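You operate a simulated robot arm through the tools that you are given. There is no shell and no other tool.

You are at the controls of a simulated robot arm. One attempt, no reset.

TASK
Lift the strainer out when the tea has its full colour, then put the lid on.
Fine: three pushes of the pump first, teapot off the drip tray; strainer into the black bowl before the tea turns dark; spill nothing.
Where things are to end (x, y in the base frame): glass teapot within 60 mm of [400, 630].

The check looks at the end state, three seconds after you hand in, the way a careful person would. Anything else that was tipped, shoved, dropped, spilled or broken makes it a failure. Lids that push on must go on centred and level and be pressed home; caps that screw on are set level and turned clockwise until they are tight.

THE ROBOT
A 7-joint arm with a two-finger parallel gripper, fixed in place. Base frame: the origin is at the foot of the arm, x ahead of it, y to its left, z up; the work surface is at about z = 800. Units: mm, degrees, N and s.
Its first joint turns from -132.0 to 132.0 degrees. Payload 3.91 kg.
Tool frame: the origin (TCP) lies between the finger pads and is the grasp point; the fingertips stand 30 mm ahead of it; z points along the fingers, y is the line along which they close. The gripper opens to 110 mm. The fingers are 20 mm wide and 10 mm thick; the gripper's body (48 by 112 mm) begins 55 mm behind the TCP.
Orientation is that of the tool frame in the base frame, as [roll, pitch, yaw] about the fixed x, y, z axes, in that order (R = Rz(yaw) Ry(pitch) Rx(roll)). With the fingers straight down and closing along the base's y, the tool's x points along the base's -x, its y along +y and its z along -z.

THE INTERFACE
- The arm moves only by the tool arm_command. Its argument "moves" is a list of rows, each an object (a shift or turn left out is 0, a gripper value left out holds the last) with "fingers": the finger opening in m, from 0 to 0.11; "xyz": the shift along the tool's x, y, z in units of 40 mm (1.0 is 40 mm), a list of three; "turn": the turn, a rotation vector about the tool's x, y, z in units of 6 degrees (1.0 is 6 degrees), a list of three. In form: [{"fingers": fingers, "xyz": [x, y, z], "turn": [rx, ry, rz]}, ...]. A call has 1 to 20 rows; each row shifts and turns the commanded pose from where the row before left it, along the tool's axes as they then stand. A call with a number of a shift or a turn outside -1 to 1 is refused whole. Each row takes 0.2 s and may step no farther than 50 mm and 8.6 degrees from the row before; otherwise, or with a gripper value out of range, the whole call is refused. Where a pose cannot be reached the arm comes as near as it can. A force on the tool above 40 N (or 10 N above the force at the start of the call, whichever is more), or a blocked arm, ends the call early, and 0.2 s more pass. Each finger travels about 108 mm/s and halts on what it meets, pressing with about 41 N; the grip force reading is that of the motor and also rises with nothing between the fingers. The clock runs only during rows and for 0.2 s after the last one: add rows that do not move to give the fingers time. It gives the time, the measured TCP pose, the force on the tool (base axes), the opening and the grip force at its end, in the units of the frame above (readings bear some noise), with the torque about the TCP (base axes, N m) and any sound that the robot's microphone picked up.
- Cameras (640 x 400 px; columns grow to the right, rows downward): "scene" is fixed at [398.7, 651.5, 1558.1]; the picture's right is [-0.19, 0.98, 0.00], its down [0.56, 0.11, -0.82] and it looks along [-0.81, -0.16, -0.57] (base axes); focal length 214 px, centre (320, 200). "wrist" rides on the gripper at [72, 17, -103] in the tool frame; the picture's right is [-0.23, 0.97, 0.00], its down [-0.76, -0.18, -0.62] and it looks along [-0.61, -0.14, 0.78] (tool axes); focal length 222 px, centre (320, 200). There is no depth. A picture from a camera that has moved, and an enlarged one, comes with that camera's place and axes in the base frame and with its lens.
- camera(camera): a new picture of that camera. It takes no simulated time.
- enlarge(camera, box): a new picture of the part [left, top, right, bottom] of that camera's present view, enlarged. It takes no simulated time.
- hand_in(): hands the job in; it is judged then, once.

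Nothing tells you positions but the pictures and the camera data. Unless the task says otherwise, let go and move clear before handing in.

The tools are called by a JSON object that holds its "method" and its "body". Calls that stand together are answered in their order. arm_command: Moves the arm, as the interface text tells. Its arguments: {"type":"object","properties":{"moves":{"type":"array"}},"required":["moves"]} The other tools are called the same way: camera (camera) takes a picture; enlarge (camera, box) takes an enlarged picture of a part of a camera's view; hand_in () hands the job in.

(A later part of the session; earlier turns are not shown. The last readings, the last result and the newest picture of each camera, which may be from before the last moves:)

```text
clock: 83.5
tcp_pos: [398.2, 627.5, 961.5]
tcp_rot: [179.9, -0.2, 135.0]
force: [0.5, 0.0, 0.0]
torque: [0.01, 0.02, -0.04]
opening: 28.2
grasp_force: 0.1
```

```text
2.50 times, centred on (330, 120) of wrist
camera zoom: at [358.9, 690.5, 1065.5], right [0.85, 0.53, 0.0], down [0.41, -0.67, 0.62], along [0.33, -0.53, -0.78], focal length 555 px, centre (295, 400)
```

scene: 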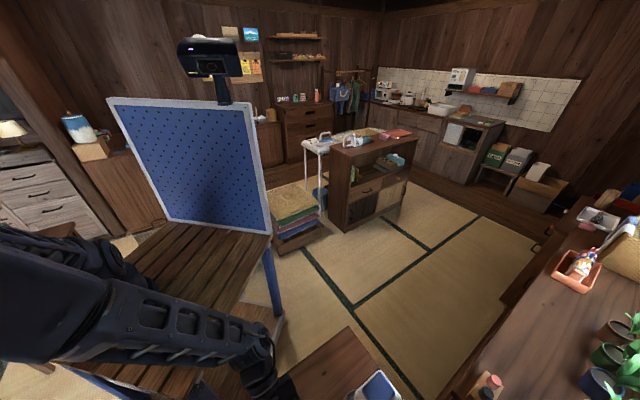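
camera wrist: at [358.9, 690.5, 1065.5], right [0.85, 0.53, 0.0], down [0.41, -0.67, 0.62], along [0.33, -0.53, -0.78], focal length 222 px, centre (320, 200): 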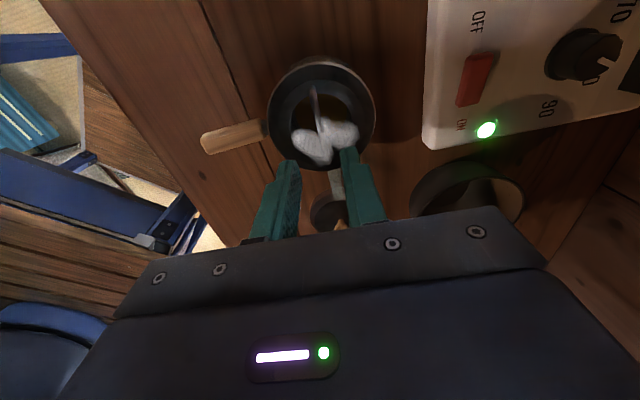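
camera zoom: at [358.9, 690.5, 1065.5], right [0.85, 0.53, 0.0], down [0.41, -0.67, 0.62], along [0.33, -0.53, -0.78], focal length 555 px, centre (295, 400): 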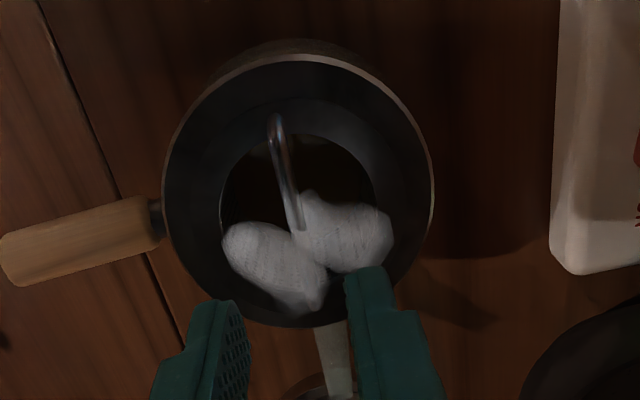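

The hand is aligned over the bail (pot centre about (393, 637)). I shift 9 mm toward the bail's middle and descend so the fingertips straddle it just above the rim.

{"method": "arm_command", "body": {"moves": [{"xyz": [0.22, 0.02, 0.5]}, {"xyz": [0, 0, 0.6]}, {"xyz": [0, 0, 0.45]}]}}

{"method": "camera", "body": {"camera": "wrist"}}

{"method": "enlarge", "body": {"camera": "wrist", "box": [240, 60, 400, 200]}}

```text
clock: 84.5
tcp_pos: [391.7, 635.7, 902.7]
tcp_rot: [179.6, -0.3, 134.9]
force: [0.6, -0.5, 14.1]
torque: [-0.13, 0.19, -0.02]
opening: 28.4
grasp_force: 0.1
stopped in row 3: the force on the tool passed its limit at 48 N (the readings are from after the stop); the commanded pose is now the measured one
```

```text
taken
camera wrist: at [352.0, 698.3, 1006.3], right [0.85, 0.53, 0.01], down [0.41, -0.67, 0.62], along [0.33, -0.52, -0.79], focal length 222 px, centre (320, 200)
```

wrist: 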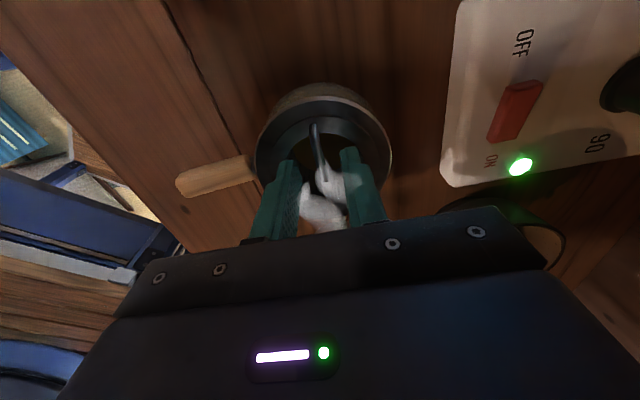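

```text
2.86 times, centred on (320, 130) of wrist
camera zoom: at [352.0, 698.3, 1006.3], right [0.85, 0.53, 0.01], down [0.41, -0.67, 0.62], along [0.33, -0.52, -0.79], focal length 635 px, centre (320, 400)
```

zoom: 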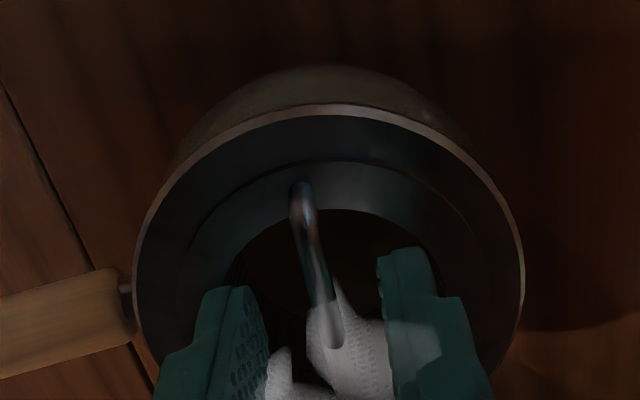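

The fingertips touched the strainer flange at about z 873, with the bail between them. I raise 2 mm to unload and close on the bail.

{"method": "arm_command", "body": {"moves": [{"xyz": [0, 0, -0.07]}, {"fingers": 0.0}, {"fingers": 0.0}, {"fingers": 0.0}]}}

{"method": "enlarge", "body": {"camera": "wrist", "box": [240, 60, 400, 200]}}

```text
clock: 85.5
tcp_pos: [391.9, 636.0, 904.1]
tcp_rot: [179.8, -0.3, 134.9]
force: [0.6, 0.2, 0.2]
torque: [0.0, -0.02, -0.02]
opening: 4.2
grasp_force: 41.0
```

```text
2.86 times, centred on (320, 130) of wrist
camera zoom: at [352.2, 698.3, 1008.3], right [0.85, 0.53, 0.0], down [0.41, -0.67, 0.62], along [0.33, -0.52, -0.79], focal length 635 px, centre (320, 400)
```

zoom: 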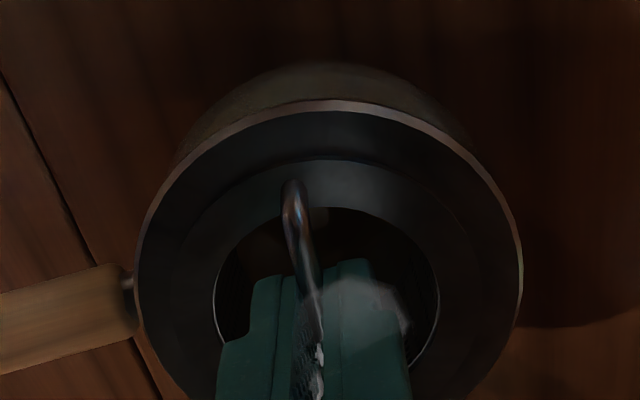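

I have the bail (4.2 mm thick). I lift straight up, slowly, keeping the strainer over the pot so it can drain.

{"method": "arm_command", "body": {"moves": [{"xyz": [0, 0, -0.15]}, {"xyz": [0, 0, -0.3]}, {"xyz": [0, 0, -0.5]}, {"xyz": [0, 0, -0.6]}, {"xyz": [0, 0, -0.5]}, {"xyz": [0, 0, 0]}]}}

{"method": "camera", "body": {"camera": "wrist"}}

{"method": "enlarge", "body": {"camera": "wrist", "box": [220, 40, 420, 220]}}

```text
clock: 86.8
tcp_pos: [393.4, 635.5, 986.5]
tcp_rot: [179.7, -0.2, 134.9]
force: [-0.5, -0.4, -0.8]
torque: [0.02, -0.05, -0.02]
opening: 4.3
grasp_force: 40.7
```

```text
taken
camera wrist: at [353.5, 698.5, 1089.6], right [0.85, 0.53, 0.0], down [0.41, -0.67, 0.62], along [0.33, -0.52, -0.79], focal length 222 px, centre (320, 200)
```

wrist: 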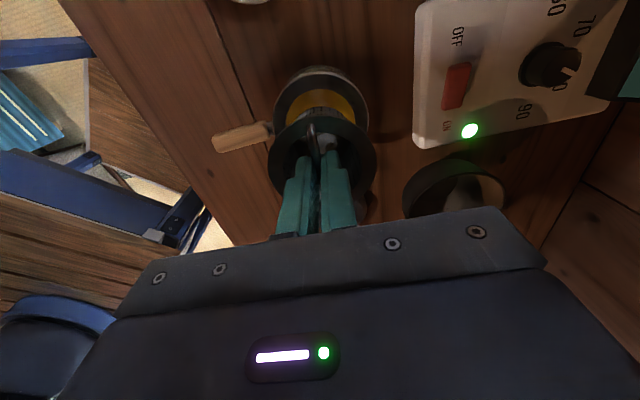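

```text
2.22 times, centred on (320, 130) of wrist
camera zoom: at [353.5, 698.5, 1089.6], right [0.85, 0.53, 0.0], down [0.41, -0.67, 0.62], along [0.33, -0.52, -0.79], focal length 494 px, centre (320, 356)
```

zoom: 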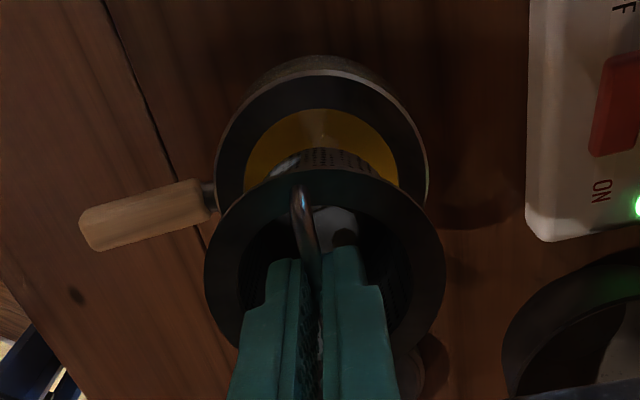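

From above the tea is a rich golden amber, which is its full colour and not dark. The strainer is clear of the pot. I'll measure the bowl more precisely before carrying it over.

{"method": "enlarge", "body": {"camera": "wrist", "box": [380, 140, 540, 240]}}

```text
4.00 times, centred on (460, 190) of wrist
camera zoom: at [353.5, 698.5, 1089.6], right [0.85, 0.53, 0.0], down [0.41, -0.67, 0.62], along [0.33, -0.52, -0.79], focal length 888 px, centre (-240, 240)
```

zoom: 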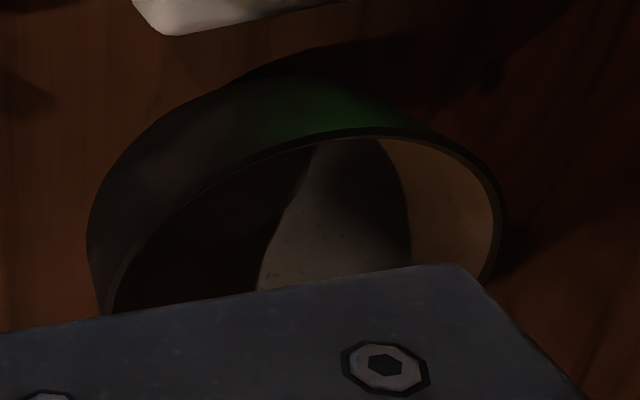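

The bowl centre works out at about (605, 629), rim z about 869, radius about 61 mm. I'll let the strainer drain for a moment over the pot, then carry it gently over the bowl.

{"method": "arm_command", "body": {"moves": [{"xyz": [0, 0, -0.15]}, {"xyz": [0, 0, -0.15]}, {"xyz": [0, 0, 0]}, {"xyz": [0, 0, 0]}, {"xyz": [0, 0, 0]}, {"xyz": [0, 0, 0]}, {"xyz": [0, 0, 0]}, {"xyz": [-0.3, 0.28, 0]}, {"xyz": [-0.55, 0.52, 0]}, {"xyz": [-0.65, 0.61, 0]}, {"xyz": [-0.65, 0.61, 0]}, {"xyz": [-0.65, 0.61, 0]}, {"xyz": [-0.55, 0.52, 0]}, {"xyz": [-0.35, 0.33, 0]}, {"xyz": [-0.16, 0.15, 0]}, {"xyz": [0, 0, 0]}]}}

{"method": "camera", "body": {"camera": "wrist"}}

{"method": "enlarge", "body": {"camera": "wrist", "box": [220, 40, 420, 220]}}

```text
clock: 90.2
tcp_pos: [604.4, 626.5, 1000.6]
tcp_rot: [179.7, -0.5, 134.9]
force: [0.4, -1.1, -0.3]
torque: [-0.02, -0.04, 0.0]
opening: 4.1
grasp_force: 41.2
```

```text
taken
camera wrist: at [564.3, 688.7, 1103.6], right [0.85, 0.53, 0.0], down [0.41, -0.67, 0.62], along [0.33, -0.52, -0.79], focal length 222 px, centre (320, 200)
```

wrist: 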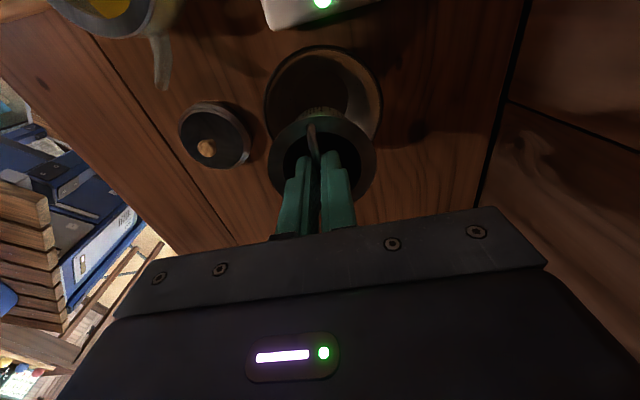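

```text
2.22 times, centred on (320, 130) of wrist
camera zoom: at [564.3, 688.7, 1103.6], right [0.85, 0.53, 0.0], down [0.41, -0.67, 0.62], along [0.33, -0.52, -0.79], focal length 494 px, centre (320, 356)
```

zoom: 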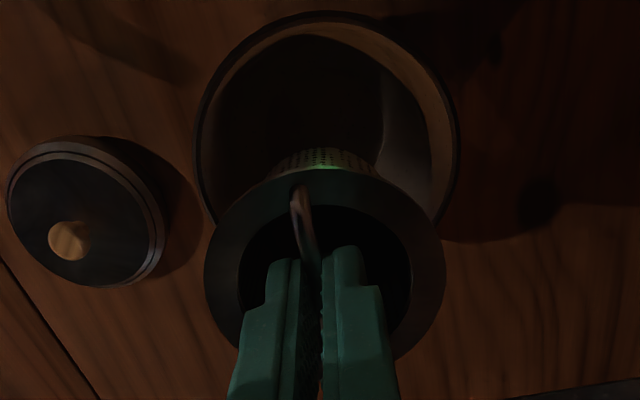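

The strainer hangs centred over the bowl. I lower it into the bowl, slowly near the bottom.

{"method": "arm_command", "body": {"moves": [{"xyz": [0, 0.1, 0.4]}, {"xyz": [0, 0, 0.8]}, {"xyz": [0, 0, 0.8]}, {"xyz": [0, 0, 0.4]}, {"xyz": [0, 0, 0.2]}]}}

{"method": "enlarge", "body": {"camera": "wrist", "box": [220, 40, 420, 220]}}

```text
clock: 91.5
tcp_pos: [606.2, 632.9, 896.4]
tcp_rot: [179.7, -0.3, 134.9]
force: [-0.5, -2.5, 12.4]
torque: [-0.17, -0.13, -0.05]
opening: 4.3
grasp_force: 40.7
```

```text
2.22 times, centred on (320, 130) of wrist
camera zoom: at [567.5, 694.9, 1000.6], right [0.85, 0.53, 0.01], down [0.41, -0.67, 0.62], along [0.33, -0.52, -0.79], focal length 494 px, centre (320, 356)
```

zoom: 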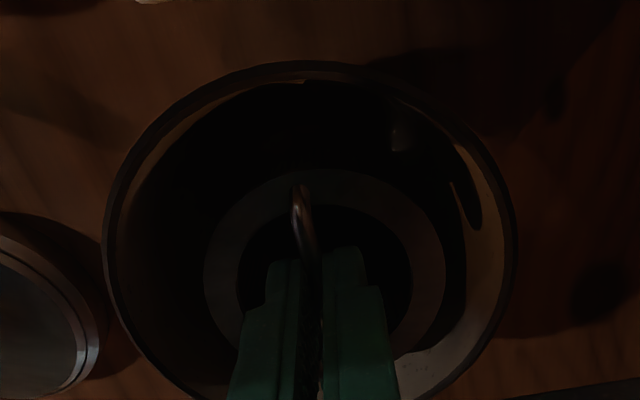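

The strainer rests on the bowl's bottom at 12 N. I ease up a hair, open and rise clear.

{"method": "arm_command", "body": {"moves": [{"xyz": [0, 0, -0.04]}, {"fingers": 0.022}, {"fingers": 0.022}, {"xyz": [0, 0, -0.3]}, {"xyz": [0, 0, -0.7]}, {"xyz": [0, 0, -1]}, {"xyz": [0, 0, -1]}]}}

{"method": "camera", "body": {"camera": "wrist"}}

{"method": "enlarge", "body": {"camera": "wrist", "box": [140, 40, 420, 220]}}

```text
clock: 93.0
tcp_pos: [602.9, 631.1, 1016.0]
tcp_rot: [179.7, -0.3, 134.9]
force: [-0.6, -0.1, -0.1]
torque: [-0.01, -0.02, -0.01]
opening: 17.5
grasp_force: 0.1
```

```text
taken
camera wrist: at [563.8, 693.7, 1118.6], right [0.85, 0.53, 0.0], down [0.41, -0.67, 0.62], along [0.33, -0.52, -0.79], focal length 222 px, centre (320, 200)
```

wrist: 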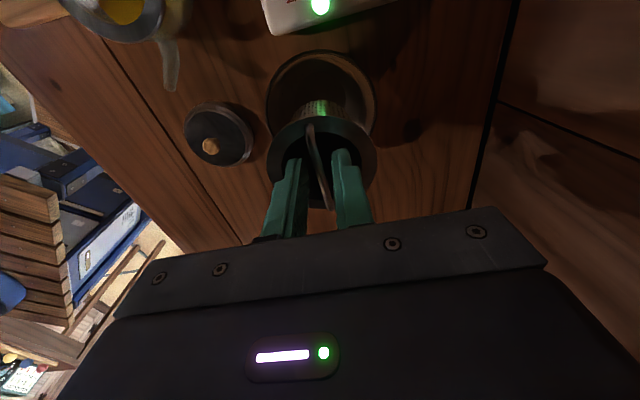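

```text
2.22 times, centred on (280, 130) of wrist
camera zoom: at [563.8, 693.7, 1118.6], right [0.85, 0.53, 0.0], down [0.41, -0.67, 0.62], along [0.33, -0.52, -0.79], focal length 494 px, centre (409, 356)
```

zoom: 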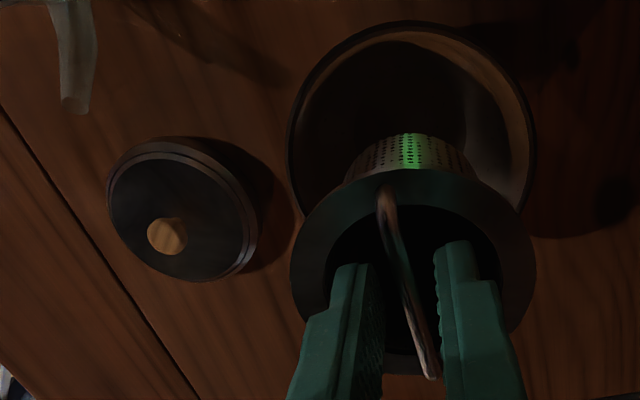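

The strainer came up with the hand: the fingertips had sunk a little into its opening, and opening them wedged it from the inside at 17.5 mm. I'll lower it back to the bowl's bottom, then set a narrower opening that touches neither the bail nor the rim.

{"method": "arm_command", "body": {"moves": [{"xyz": [0, 0, 0.6]}, {"xyz": [0, 0, 0.8]}, {"xyz": [0, 0, 0.8]}, {"xyz": [0, 0, 0.5]}, {"xyz": [0, 0, 0.1]}, {"xyz": [0, 0, 0.05]}]}}

{"method": "enlarge", "body": {"camera": "wrist", "box": [220, 40, 420, 220]}}

```text
clock: 94.5
tcp_pos: [606.9, 633.0, 901.8]
tcp_rot: [179.8, -0.4, 134.8]
force: [0.3, 1.1, 0.0]
torque: [-0.02, -0.01, 0.03]
opening: 18.6
grasp_force: 0.0
```

```text
2.22 times, centred on (320, 130) of wrist
camera zoom: at [567.1, 694.4, 1005.4], right [0.85, 0.53, 0.0], down [0.41, -0.67, 0.62], along [0.33, -0.52, -0.79], focal length 494 px, centre (320, 356)
```

zoom: 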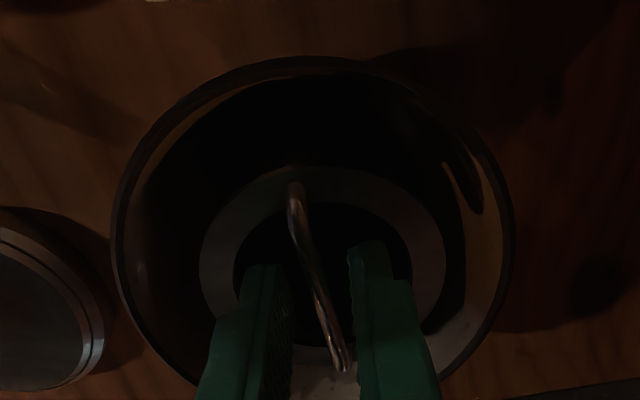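

{"method": "arm_command", "body": {"moves": [{"xyz": [0, 0, 0.08]}, {"xyz": [0, 0, 0.06]}]}}

```text
clock: 95.0
tcp_pos: [607.2, 632.4, 895.9]
tcp_rot: [179.7, -0.2, 134.9]
force: [0.0, -0.4, 0.1]
torque: [0.0, 0.0, -0.03]
opening: 19.5
grasp_force: 0.1
```

{"method": "arm_command", "body": {"moves": [{"xyz": [0, 0, 0.04], "fingers": 0.012}, {"fingers": 0.012}]}}

{"method": "enlarge", "body": {"camera": "wrist", "box": [240, 80, 400, 200]}}

{"method": "camera", "body": {"camera": "wrist"}}

```text
clock: 95.7
tcp_pos: [607.6, 632.0, 894.0]
tcp_rot: [179.7, -0.3, 134.9]
force: [0.9, 1.0, -0.7]
torque: [0.0, 0.02, 0.0]
opening: 12.1
grasp_force: 0.1
```

```text
3.33 times, centred on (320, 140) of wrist
camera zoom: at [566.9, 694.4, 998.9], right [0.85, 0.53, 0.0], down [0.41, -0.67, 0.62], along [0.33, -0.52, -0.79], focal length 740 px, centre (320, 400)
```

zoom: 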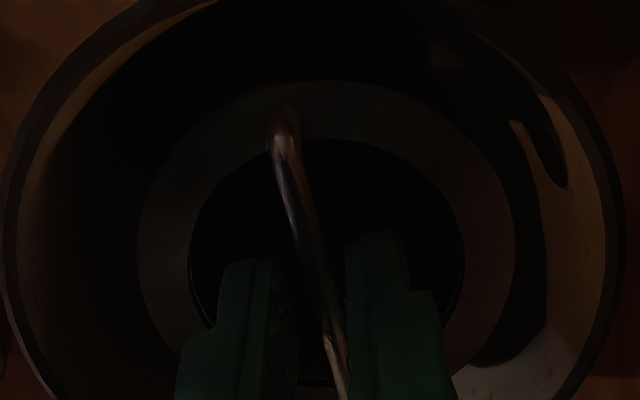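

```text
taken
camera wrist: at [566.9, 694.4, 998.9], right [0.85, 0.53, 0.0], down [0.41, -0.67, 0.62], along [0.33, -0.52, -0.79], focal length 222 px, centre (320, 200)
```

wrist: 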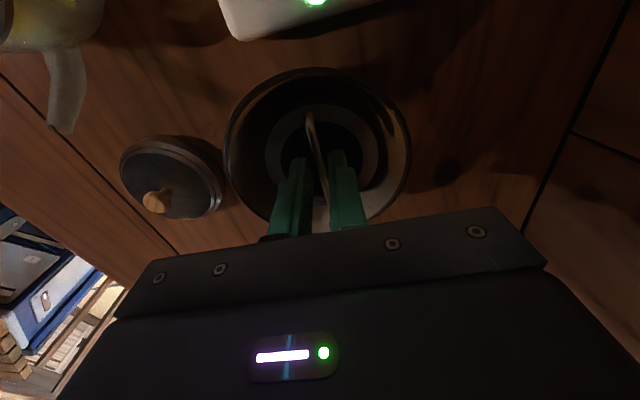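

The strainer sits level in the bowl with the bail free between the fingers. I rise slowly and check that it stays.

{"method": "arm_command", "body": {"moves": [{"xyz": [0, 0, -0.2]}, {"xyz": [0, 0, -0.3]}, {"xyz": [0, 0, -0.5]}]}}

{"method": "camera", "body": {"camera": "wrist"}}

{"method": "enlarge", "body": {"camera": "wrist", "box": [220, 40, 420, 220]}}

```text
clock: 96.5
tcp_pos: [607.0, 631.4, 934.3]
tcp_rot: [179.7, -0.3, 134.8]
force: [0.2, 0.0, -0.8]
torque: [0.02, 0.0, -0.03]
opening: 11.9
grasp_force: 0.0
```

```text
taken
camera wrist: at [566.2, 692.8, 1037.6], right [0.85, 0.53, 0.0], down [0.41, -0.67, 0.62], along [0.33, -0.52, -0.79], focal length 222 px, centre (320, 200)
```

wrist: 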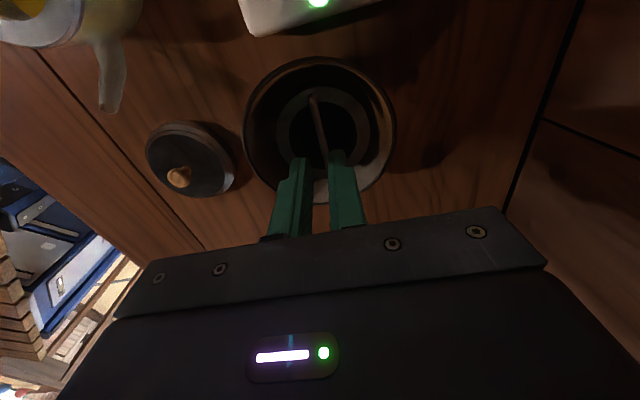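

```text
2.22 times, centred on (320, 130) of wrist
camera zoom: at [566.2, 692.8, 1037.6], right [0.85, 0.53, 0.0], down [0.41, -0.67, 0.62], along [0.33, -0.52, -0.79], focal length 494 px, centre (320, 356)
```

zoom: 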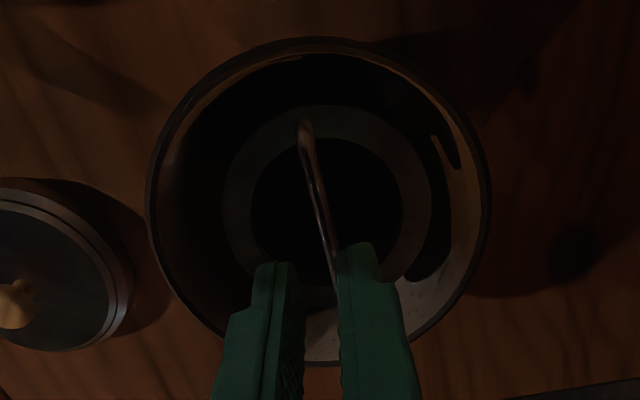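

The strainer stays in the bowl. Next is the lid: its knob is near (508, 510). I move above it with the fingers open to 50 mm.

{"method": "arm_command", "body": {"moves": [{"xyz": [0, 0, -0.6], "fingers": 0.05}, {"xyz": [0, -0.5, -0.5]}, {"xyz": [-0.1, -0.85, 0]}, {"xyz": [-0.1, -0.85, 0]}, {"xyz": [-0.1, -0.85, 0]}, {"xyz": [-0.09, -0.84, 0]}, {"xyz": [0, 0, 0]}]}}

{"method": "camera", "body": {"camera": "wrist"}}

{"method": "enlarge", "body": {"camera": "wrist", "box": [240, 40, 420, 200]}}

```text
clock: 98.0
tcp_pos: [506.1, 508.0, 977.0]
tcp_rot: [179.7, -0.3, 135.0]
force: [-0.7, -0.6, 0.2]
torque: [-0.01, -0.02, 0.04]
opening: 50.5
grasp_force: 0.1
```

```text
taken
camera wrist: at [466.1, 570.8, 1081.1], right [0.85, 0.53, 0.0], down [0.41, -0.67, 0.62], along [0.33, -0.52, -0.79], focal length 222 px, centre (320, 200)
```

wrist: 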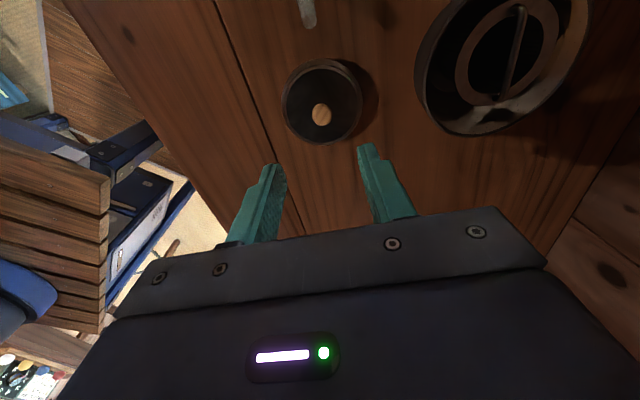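

```text
2.50 times, centred on (330, 120) of wrist
camera zoom: at [466.1, 570.8, 1081.1], right [0.85, 0.53, 0.0], down [0.41, -0.67, 0.62], along [0.33, -0.52, -0.79], focal length 555 px, centre (295, 400)
```

zoom: 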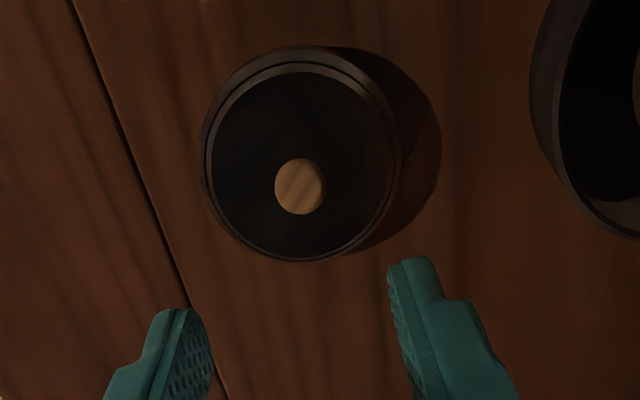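

The lid is about 90 mm wide with its axis at about (506, 514). The knob is about 20 mm across, with its top near z 850. I centre on it and descend.

{"method": "arm_command", "body": {"moves": [{"xyz": [0.1, 0.1, 0.6]}, {"xyz": [0, 0, 0.9]}, {"xyz": [0, 0, 0.8]}, {"xyz": [0, 0, 0.4]}, {"xyz": [0, 0, 0]}]}}

{"method": "camera", "body": {"camera": "wrist"}}

{"method": "enlarge", "body": {"camera": "wrist", "box": [240, 80, 400, 220]}}

```text
clock: 99.2
tcp_pos: [506.5, 515.0, 868.4]
tcp_rot: [179.7, -0.3, 134.9]
force: [0.7, 0.5, -1.0]
torque: [0.0, -0.03, -0.03]
opening: 50.2
grasp_force: 0.1
```

```text
taken
camera wrist: at [468.0, 578.1, 971.8], right [0.85, 0.53, 0.0], down [0.41, -0.67, 0.62], along [0.33, -0.52, -0.79], focal length 222 px, centre (320, 200)
```

wrist: 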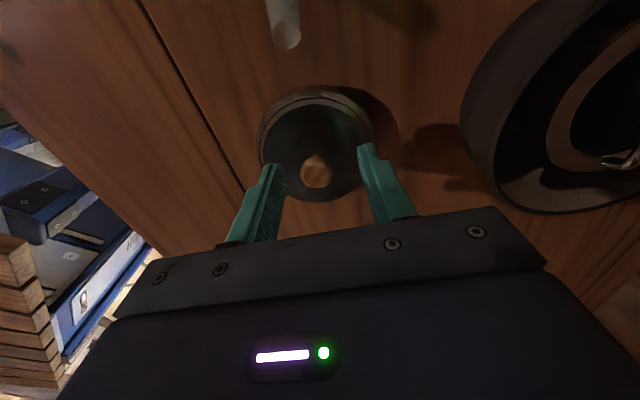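

```text
2.86 times, centred on (320, 150) of wrist
camera zoom: at [468.0, 578.1, 971.8], right [0.85, 0.53, 0.0], down [0.41, -0.67, 0.62], along [0.33, -0.52, -0.79], focal length 635 px, centre (320, 343)
```

zoom: 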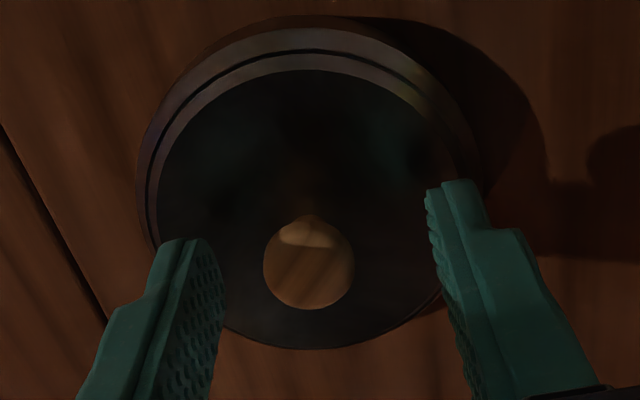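

The knob is centred between the fingers. I go down a little more and close on it.

{"method": "arm_command", "body": {"moves": [{"xyz": [0, -0.03, 0.18]}, {"fingers": 0.0}, {"fingers": 0.0}, {"fingers": 0.0}]}}

{"method": "enlarge", "body": {"camera": "wrist", "box": [240, 80, 400, 220]}}

```text
clock: 100.2
tcp_pos: [506.8, 514.5, 861.5]
tcp_rot: [179.5, -0.3, 134.9]
force: [1.0, 0.5, 1.8]
torque: [-0.02, -0.05, 0.0]
opening: 19.6
grasp_force: 41.1
```

```text
2.86 times, centred on (320, 150) of wrist
camera zoom: at [467.0, 577.4, 965.4], right [0.85, 0.53, 0.01], down [0.41, -0.67, 0.62], along [0.33, -0.52, -0.79], focal length 635 px, centre (320, 343)
```

zoom: 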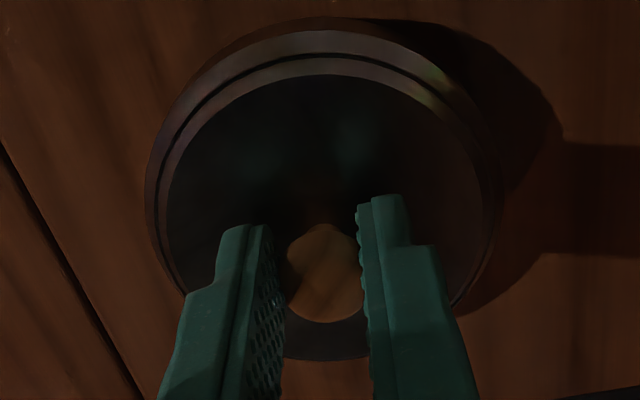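

The knob is gripped at 19.6 mm. I lift the lid about 105 mm and carry it partway to the pot, to re-measure the pot before placing it.

{"method": "arm_command", "body": {"moves": [{"xyz": [0, 0, -0.3]}, {"xyz": [0, 0, -0.8]}, {"xyz": [0, 0, -0.8]}, {"xyz": [0, 0, -0.7]}, {"xyz": [0.6, 0.05, 0]}, {"xyz": [0.8, 0.05, 0]}, {"xyz": [0.8, 0.05, 0]}, {"xyz": [0.4, 0, 0]}, {"xyz": [0, 0, 0]}]}}

{"method": "camera", "body": {"camera": "wrist"}}

{"method": "enlarge", "body": {"camera": "wrist", "box": [220, 0, 420, 180]}}

```text
clock: 102.2
tcp_pos: [437.9, 592.2, 966.8]
tcp_rot: [179.7, -0.3, 134.9]
force: [0.5, -0.5, -0.3]
torque: [-0.03, -0.02, -0.01]
opening: 19.5
grasp_force: 40.9
```

```text
taken
camera wrist: at [398.0, 655.2, 1070.2], right [0.85, 0.53, 0.0], down [0.41, -0.67, 0.62], along [0.33, -0.52, -0.79], focal length 222 px, centre (320, 200)
```

wrist: 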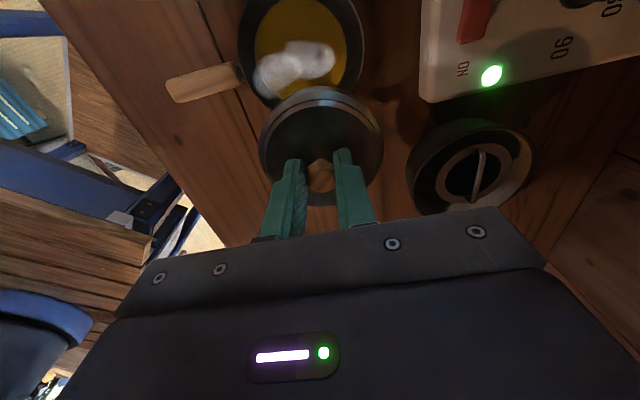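

```text
2.22 times, centred on (320, 90) of wrist
camera zoom: at [398.0, 655.2, 1070.2], right [0.85, 0.53, 0.0], down [0.41, -0.67, 0.62], along [0.33, -0.52, -0.79], focal length 494 px, centre (320, 444)
```

zoom: 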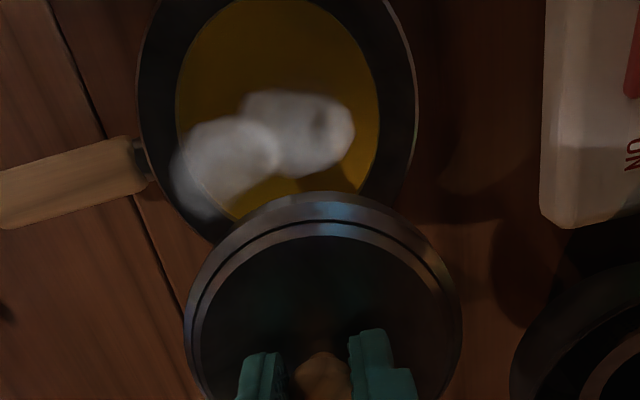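

The tea is golden amber. A careful chord fit puts the pot's rim centre at about (396, 632), rim z about 872. I bring the lid over it, about 6 mm above the rim, and check the alignment.

{"method": "arm_command", "body": {"moves": [{"xyz": [0.5, -0.02, 0]}, {"xyz": [0.65, -0.02, 0]}, {"xyz": [0.294, 0, 0.2]}, {"xyz": [0, 0, 0.4]}, {"xyz": [0, 0, 0]}]}}

{"method": "camera", "body": {"camera": "wrist"}}

{"method": "enlarge", "body": {"camera": "wrist", "box": [230, 50, 410, 210]}}

```text
clock: 103.5
tcp_pos: [397.9, 631.8, 943.8]
tcp_rot: [179.5, -0.2, 135.0]
force: [-0.2, 0.2, -1.1]
torque: [0.02, 0.02, 0.03]
opening: 19.5
grasp_force: 41.2
```

```text
taken
camera wrist: at [357.7, 694.9, 1047.7], right [0.85, 0.53, 0.0], down [0.41, -0.67, 0.62], along [0.33, -0.52, -0.79], focal length 222 px, centre (320, 200)
```

wrist: 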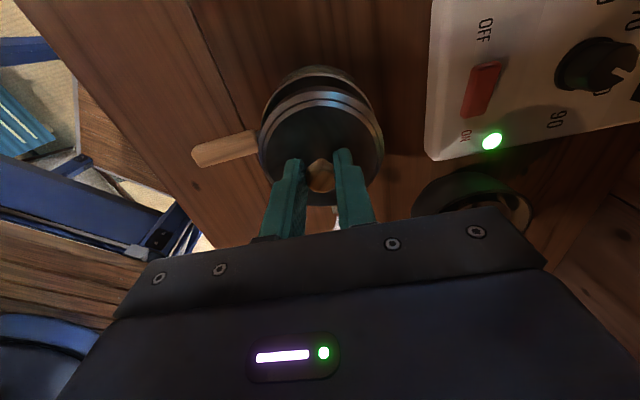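

```text
2.50 times, centred on (320, 130) of wrist
camera zoom: at [357.7, 694.9, 1047.7], right [0.85, 0.53, 0.0], down [0.41, -0.67, 0.62], along [0.33, -0.52, -0.79], focal length 555 px, centre (320, 375)
```

zoom: 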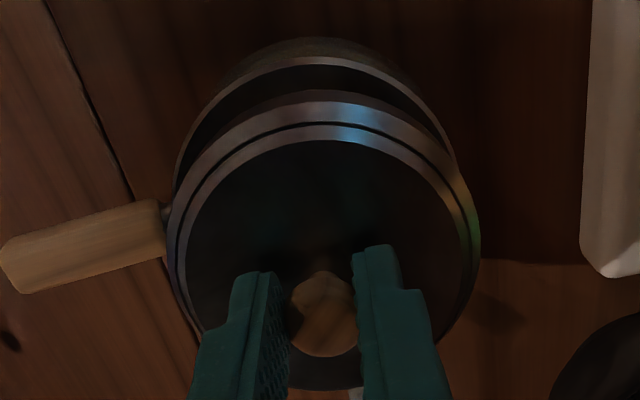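

The lid is nearly aligned. I correct by a couple of millimetres and lower it to just at the rim to check again.

{"method": "arm_command", "body": {"moves": [{"xyz": [0.072, -0.035, 0]}, {"xyz": [0, 0, 0.1]}, {"xyz": [0, 0, 0.05]}]}}

{"method": "enlarge", "body": {"camera": "wrist", "box": [230, 50, 410, 210]}}

```text
clock: 104.2
tcp_pos: [392.6, 633.2, 937.7]
tcp_rot: [179.7, -0.3, 135.0]
force: [-0.6, -0.2, -0.7]
torque: [0.0, -0.02, -0.02]
opening: 19.3
grasp_force: 40.7
```

```text
2.50 times, centred on (320, 130) of wrist
camera zoom: at [352.8, 696.3, 1041.4], right [0.85, 0.53, 0.0], down [0.41, -0.67, 0.62], along [0.33, -0.52, -0.79], focal length 555 px, centre (320, 375)
```

zoom: 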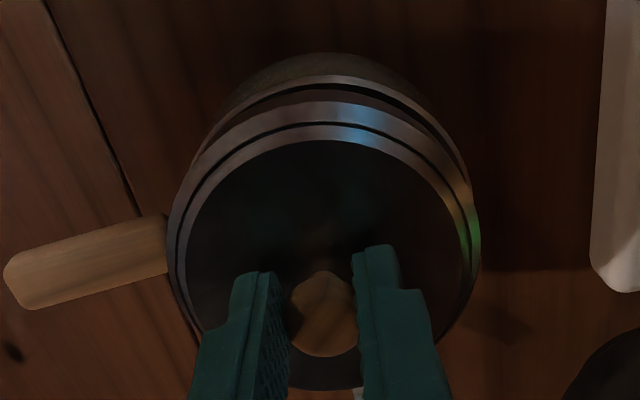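

{"method": "enlarge", "body": {"camera": "wrist", "box": [280, 60, 390, 140]}}

```text
5.00 times, centred on (335, 100) of wrist
camera zoom: at [352.8, 696.3, 1041.4], right [0.85, 0.53, 0.0], down [0.41, -0.67, 0.62], along [0.33, -0.52, -0.79], focal length 1111 px, centre (245, 700)
```

zoom: 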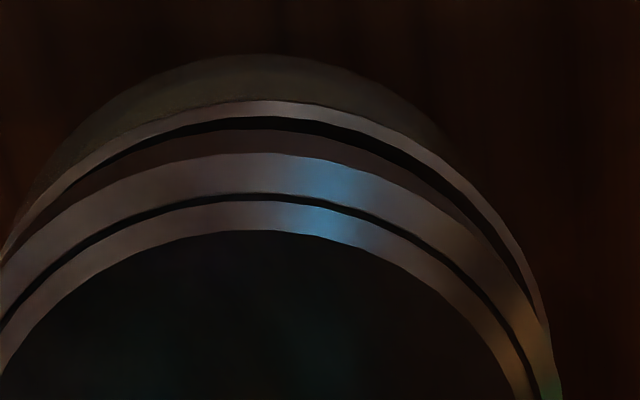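

Left-right alignment looks good, but the lid still sits about 3 mm short of the pot centre on the far side. I shift 3 mm and look again.

{"method": "arm_command", "body": {"moves": [{"xyz": [0.073, 0.017, 0]}, {"xyz": [0, 0, 0]}]}}

{"method": "enlarge", "body": {"camera": "wrist", "box": [280, 60, 390, 140]}}

{"method": "enlarge", "body": {"camera": "wrist", "box": [240, 60, 400, 210]}}

```text
clock: 104.8
tcp_pos: [391.6, 635.8, 937.5]
tcp_rot: [179.7, -0.3, 134.9]
force: [-1.3, 0.4, 0.0]
torque: [0.0, -0.01, 0.01]
opening: 19.6
grasp_force: 40.6
```

```text
5.00 times, centred on (335, 100) of wrist
camera zoom: at [351.4, 699.2, 1041.5], right [0.85, 0.53, 0.0], down [0.41, -0.67, 0.62], along [0.33, -0.52, -0.79], focal length 1111 px, centre (245, 700)
```

zoom: 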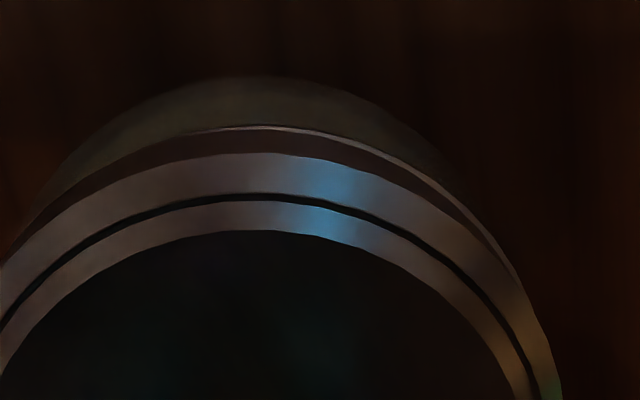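

```text
2.67 times, centred on (320, 135) of wrist
camera zoom: at [351.4, 699.2, 1041.5], right [0.85, 0.53, 0.0], down [0.41, -0.67, 0.62], along [0.33, -0.52, -0.79], focal length 592 px, centre (320, 373)
```

zoom: 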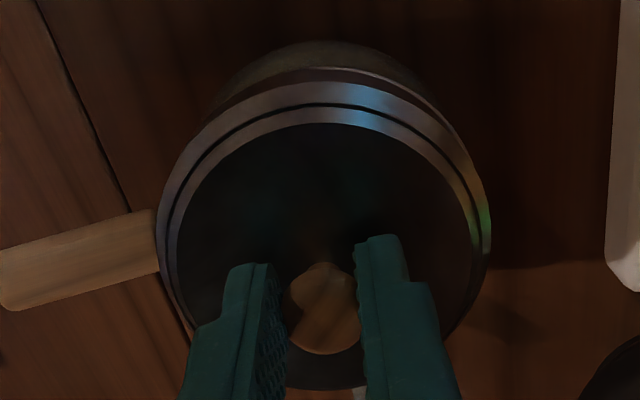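

The lid now matches the rim within about a millimetre. I nudge it 1 mm to the right, then lower slowly while watching the force.

{"method": "arm_command", "body": {"moves": [{"xyz": [-0.018, 0.021, 0]}, {"xyz": [0, 0, 0.06]}, {"xyz": [0, 0, 0.05]}]}}

{"method": "enlarge", "body": {"camera": "wrist", "box": [280, 60, 390, 140]}}

```text
clock: 105.7
tcp_pos: [390.9, 637.6, 933.6]
tcp_rot: [179.7, -0.3, 134.9]
force: [-1.1, -0.1, -0.5]
torque: [0.0, 0.0, 0.01]
opening: 19.3
grasp_force: 41.1
```

```text
5.00 times, centred on (335, 100) of wrist
camera zoom: at [351.8, 699.2, 1037.5], right [0.85, 0.53, 0.0], down [0.41, -0.67, 0.62], along [0.33, -0.52, -0.79], focal length 1111 px, centre (245, 700)
```

zoom: 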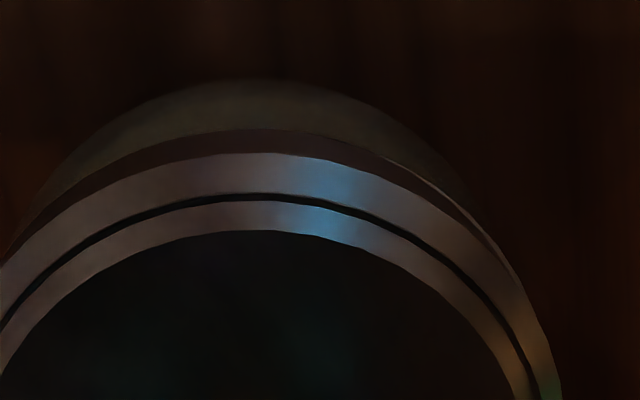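

{"method": "arm_command", "body": {"moves": [{"xyz": [-0.021, 0.013, 0]}, {"xyz": [0, 0, 0.05]}, {"xyz": [0, 0, 0.05]}]}}

{"method": "enlarge", "body": {"camera": "wrist", "box": [280, 60, 390, 140]}}

```text
clock: 106.5
tcp_pos: [392.9, 636.3, 931.2]
tcp_rot: [179.5, -0.3, 134.9]
force: [0.4, -9.5, 28.1]
torque: [-0.32, -0.09, -0.03]
opening: 19.4
grasp_force: 41.1
```

```text
5.00 times, centred on (335, 100) of wrist
camera zoom: at [353.1, 698.6, 1035.4], right [0.85, 0.53, 0.01], down [0.41, -0.67, 0.62], along [0.33, -0.52, -0.79], focal length 1111 px, centre (245, 700)
```

zoom: 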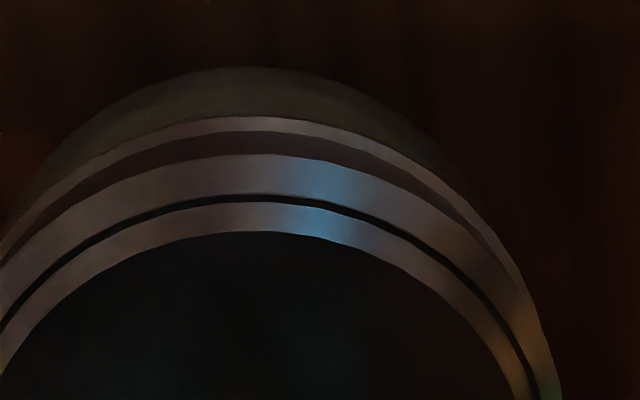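

The lid has made contact, with about 28 N on it. I'll look carefully at the seam all round before pressing.

{"method": "enlarge", "body": {"camera": "wrist", "box": [240, 60, 400, 210]}}

{"method": "enlarge", "body": {"camera": "wrist", "box": [250, 100, 310, 180]}}

{"method": "enlarge", "body": {"camera": "wrist", "box": [340, 80, 400, 160]}}

```text
2.67 times, centred on (320, 135) of wrist
camera zoom: at [353.1, 698.6, 1035.4], right [0.85, 0.53, 0.01], down [0.41, -0.67, 0.62], along [0.33, -0.52, -0.79], focal length 592 px, centre (320, 373)
```

zoom: 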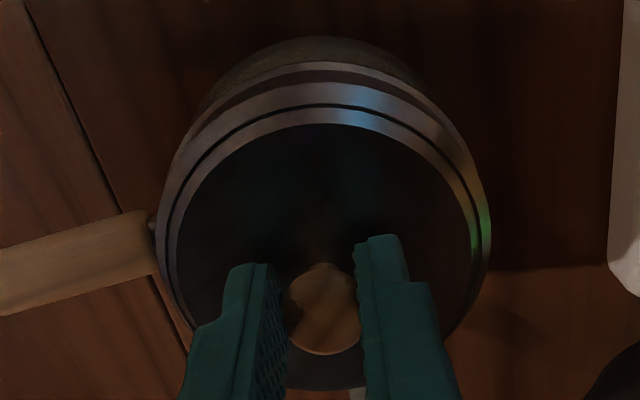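

```text
5.00 times, centred on (280, 140) of wrist
camera zoom: at [353.1, 698.6, 1035.4], right [0.85, 0.53, 0.01], down [0.41, -0.67, 0.62], along [0.33, -0.52, -0.79], focal length 1111 px, centre (520, 500)
```

zoom: 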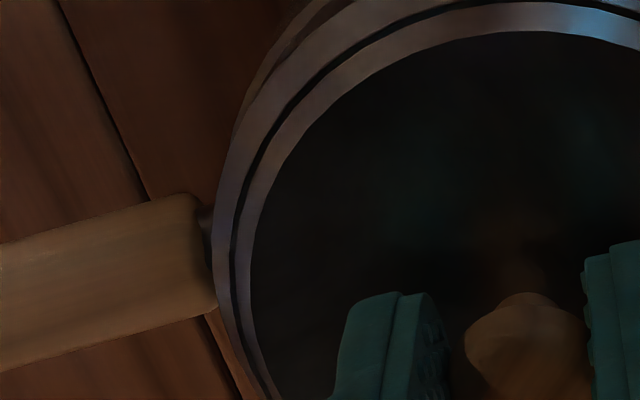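

```text
5.00 times, centred on (370, 120) of wrist
camera zoom: at [353.1, 698.6, 1035.4], right [0.85, 0.53, 0.01], down [0.41, -0.67, 0.62], along [0.33, -0.52, -0.79], focal length 1111 px, centre (70, 600)
```

zoom: 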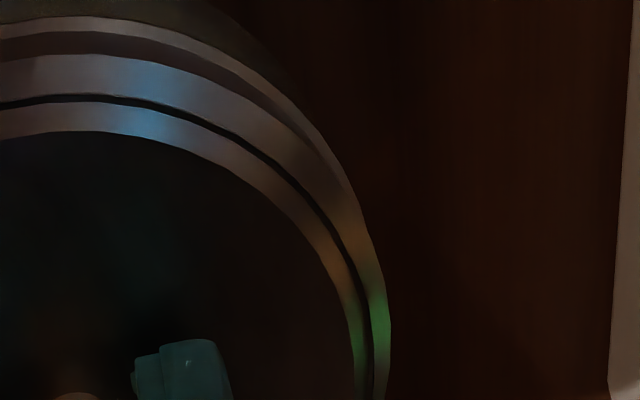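

The lid touches at the +L side and is being pushed back toward -L, so it's still about 1 mm off centre. I ease up, shift, and lower again gently.

{"method": "arm_command", "body": {"moves": [{"xyz": [0, 0, -0.06]}, {"xyz": [-0.022, -0.012, 0]}, {"xyz": [0, 0, 0.04]}, {"xyz": [0, 0, 0.03]}]}}

{"method": "enlarge", "body": {"camera": "wrist", "box": [280, 60, 390, 140]}}

```text
clock: 107.5
tcp_pos: [392.8, 638.0, 931.3]
tcp_rot: [179.4, -0.4, 134.9]
force: [0.6, -0.1, 6.6]
torque: [0.11, 0.05, 0.02]
opening: 19.2
grasp_force: 41.1
stopped in row 4: the force on the tool passed its limit at 40 N (the readings are from after the stop); the commanded pose is now the measured one
```

```text
5.00 times, centred on (335, 100) of wrist
camera zoom: at [353.3, 699.3, 1035.2], right [0.85, 0.53, 0.01], down [0.41, -0.67, 0.62], along [0.33, -0.52, -0.79], focal length 1111 px, centre (245, 700)
```

zoom: 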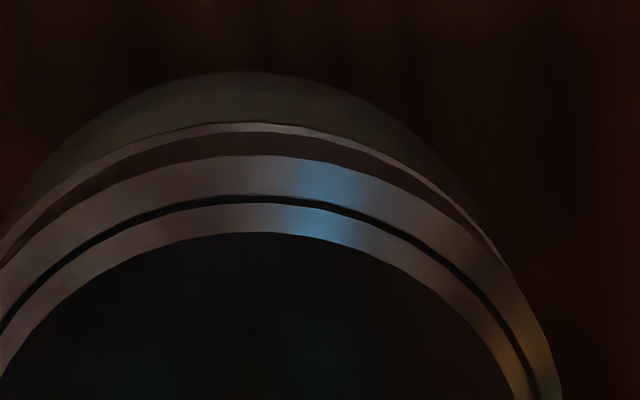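

Looking back at the side views, the pot's outer ring is lower (z about 865) than I assumed, so I over-corrected toward +L by about 5 mm and the lid's plug is sitting on the collar. I raise the lid and shift back about 5 mm.

{"method": "arm_command", "body": {"moves": [{"xyz": [0, 0, -0.15]}, {"xyz": [-0.128, 0.0, 0]}, {"xyz": [0, 0, 0]}]}}

{"method": "enlarge", "body": {"camera": "wrist", "box": [240, 50, 400, 210]}}

{"method": "enlarge", "body": {"camera": "wrist", "box": [280, 60, 390, 140]}}

```text
clock: 108.3
tcp_pos: [396.3, 632.6, 937.2]
tcp_rot: [179.4, -0.5, 134.9]
force: [-0.2, 0.2, -0.7]
torque: [0.04, -0.01, 0.0]
opening: 19.3
grasp_force: 41.2
```

```text
2.50 times, centred on (320, 130) of wrist
camera zoom: at [357.0, 695.0, 1040.9], right [0.85, 0.53, 0.01], down [0.41, -0.67, 0.62], along [0.33, -0.52, -0.79], focal length 555 px, centre (320, 375)
```

zoom: 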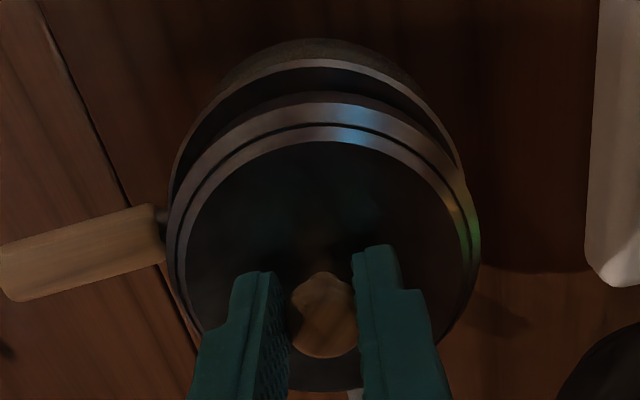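

```text
5.00 times, centred on (335, 100) of wrist
camera zoom: at [357.0, 695.0, 1040.9], right [0.85, 0.53, 0.01], down [0.41, -0.67, 0.62], along [0.33, -0.52, -0.79], focal length 1111 px, centre (245, 700)
```

zoom: 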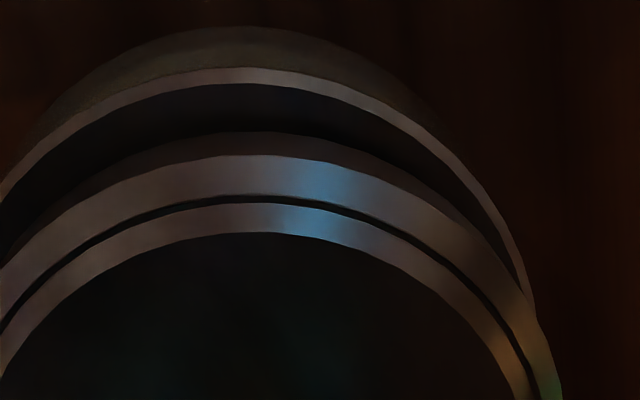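

Now there is an even dark gap on the far side, and the pot is about 1.5 mm left of the lid. I correct that and lower again with small steps.

{"method": "arm_command", "body": {"moves": [{"xyz": [0.041, -0.032, 0]}, {"xyz": [0, 0, 0.1]}, {"xyz": [0, 0, 0.06]}, {"xyz": [0, 0, 0.04]}]}}

{"method": "enlarge", "body": {"camera": "wrist", "box": [240, 50, 400, 210]}}

{"method": "enlarge", "body": {"camera": "wrist", "box": [280, 60, 390, 140]}}

```text
clock: 109.5
tcp_pos: [394.9, 634.6, 931.3]
tcp_rot: [179.3, -0.4, 134.8]
force: [-1.0, -0.9, 9.6]
torque: [0.13, 0.05, 0.03]
opening: 19.3
grasp_force: 41.3
stopped in row 4: the force on the tool passed its limit at 41 N (the readings are from after the stop); the commanded pose is now the measured one
```

```text
2.50 times, centred on (320, 130) of wrist
camera zoom: at [355.6, 696.5, 1035.1], right [0.85, 0.53, 0.01], down [0.41, -0.67, 0.62], along [0.33, -0.52, -0.79], focal length 555 px, centre (320, 375)
```

zoom: 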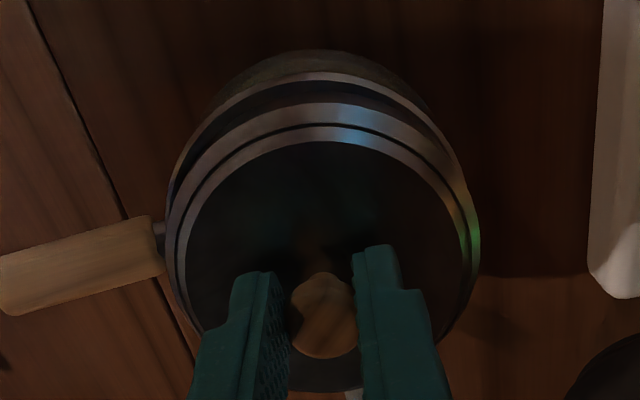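

```text
5.00 times, centred on (335, 100) of wrist
camera zoom: at [355.6, 696.5, 1035.1], right [0.85, 0.53, 0.01], down [0.41, -0.67, 0.62], along [0.33, -0.52, -0.79], focal length 1111 px, centre (245, 700)
```

zoom: 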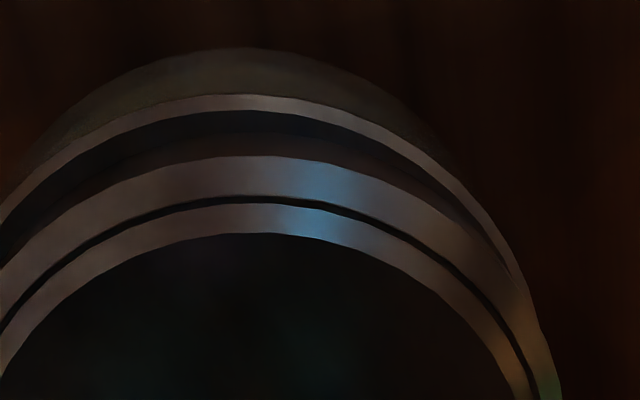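

Contact comes at the same height again, with its centre on the +Y side, and the hand has picked up a 0.7° tilt. I lift slightly, level the tool, nudge toward -Y and feel again.

{"method": "arm_command", "body": {"moves": [{"xyz": [0, 0, -0.06]}, {"xyz": [-0.018, -0.018, 0], "turn": [0.117, -0.067, 0]}, {"xyz": [0, 0, 0.04]}, {"xyz": [0, 0, 0.03]}]}}

{"method": "enlarge", "body": {"camera": "wrist", "box": [240, 50, 400, 210]}}

```text
clock: 110.5
tcp_pos: [395.9, 633.9, 931.1]
tcp_rot: [-179.9, -0.1, 134.9]
force: [-1.8, -7.0, 17.1]
torque: [0.27, 0.14, 0.02]
opening: 19.6
grasp_force: 41.3
```

```text
2.50 times, centred on (320, 130) of wrist
camera zoom: at [356.3, 696.5, 1034.7], right [0.85, 0.53, 0.0], down [0.41, -0.67, 0.62], along [0.33, -0.53, -0.78], focal length 555 px, centre (320, 375)
```

zoom: 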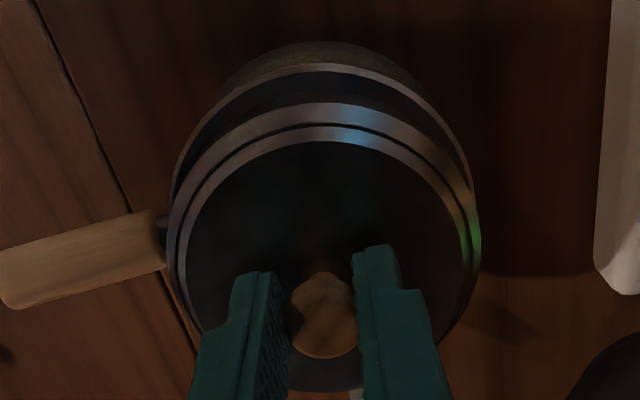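

The reaction is at the +Y edge and pushes toward -Y, so I need to go further that way. I repeat with another 1.8 mm.

{"method": "arm_command", "body": {"moves": [{"xyz": [0, 0, -0.05]}, {"xyz": [-0.032, -0.032, 0]}, {"xyz": [0, 0, 0.03]}, {"xyz": [0, 0, 0.03]}]}}

{"method": "enlarge", "body": {"camera": "wrist", "box": [240, 50, 400, 210]}}

```text
clock: 111.5
tcp_pos: [396.4, 632.1, 932.0]
tcp_rot: [-179.9, -0.1, 134.9]
force: [-4.1, -5.0, 28.1]
torque: [0.4, 0.6, -0.02]
opening: 19.3
grasp_force: 41.3
```

```text
2.50 times, centred on (320, 130) of wrist
camera zoom: at [356.1, 694.8, 1034.4], right [0.85, 0.53, 0.0], down [0.41, -0.67, 0.62], along [0.33, -0.53, -0.78], focal length 555 px, centre (320, 375)
```

zoom: 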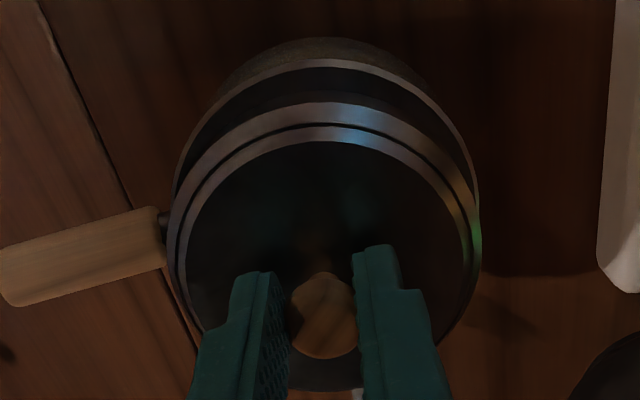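

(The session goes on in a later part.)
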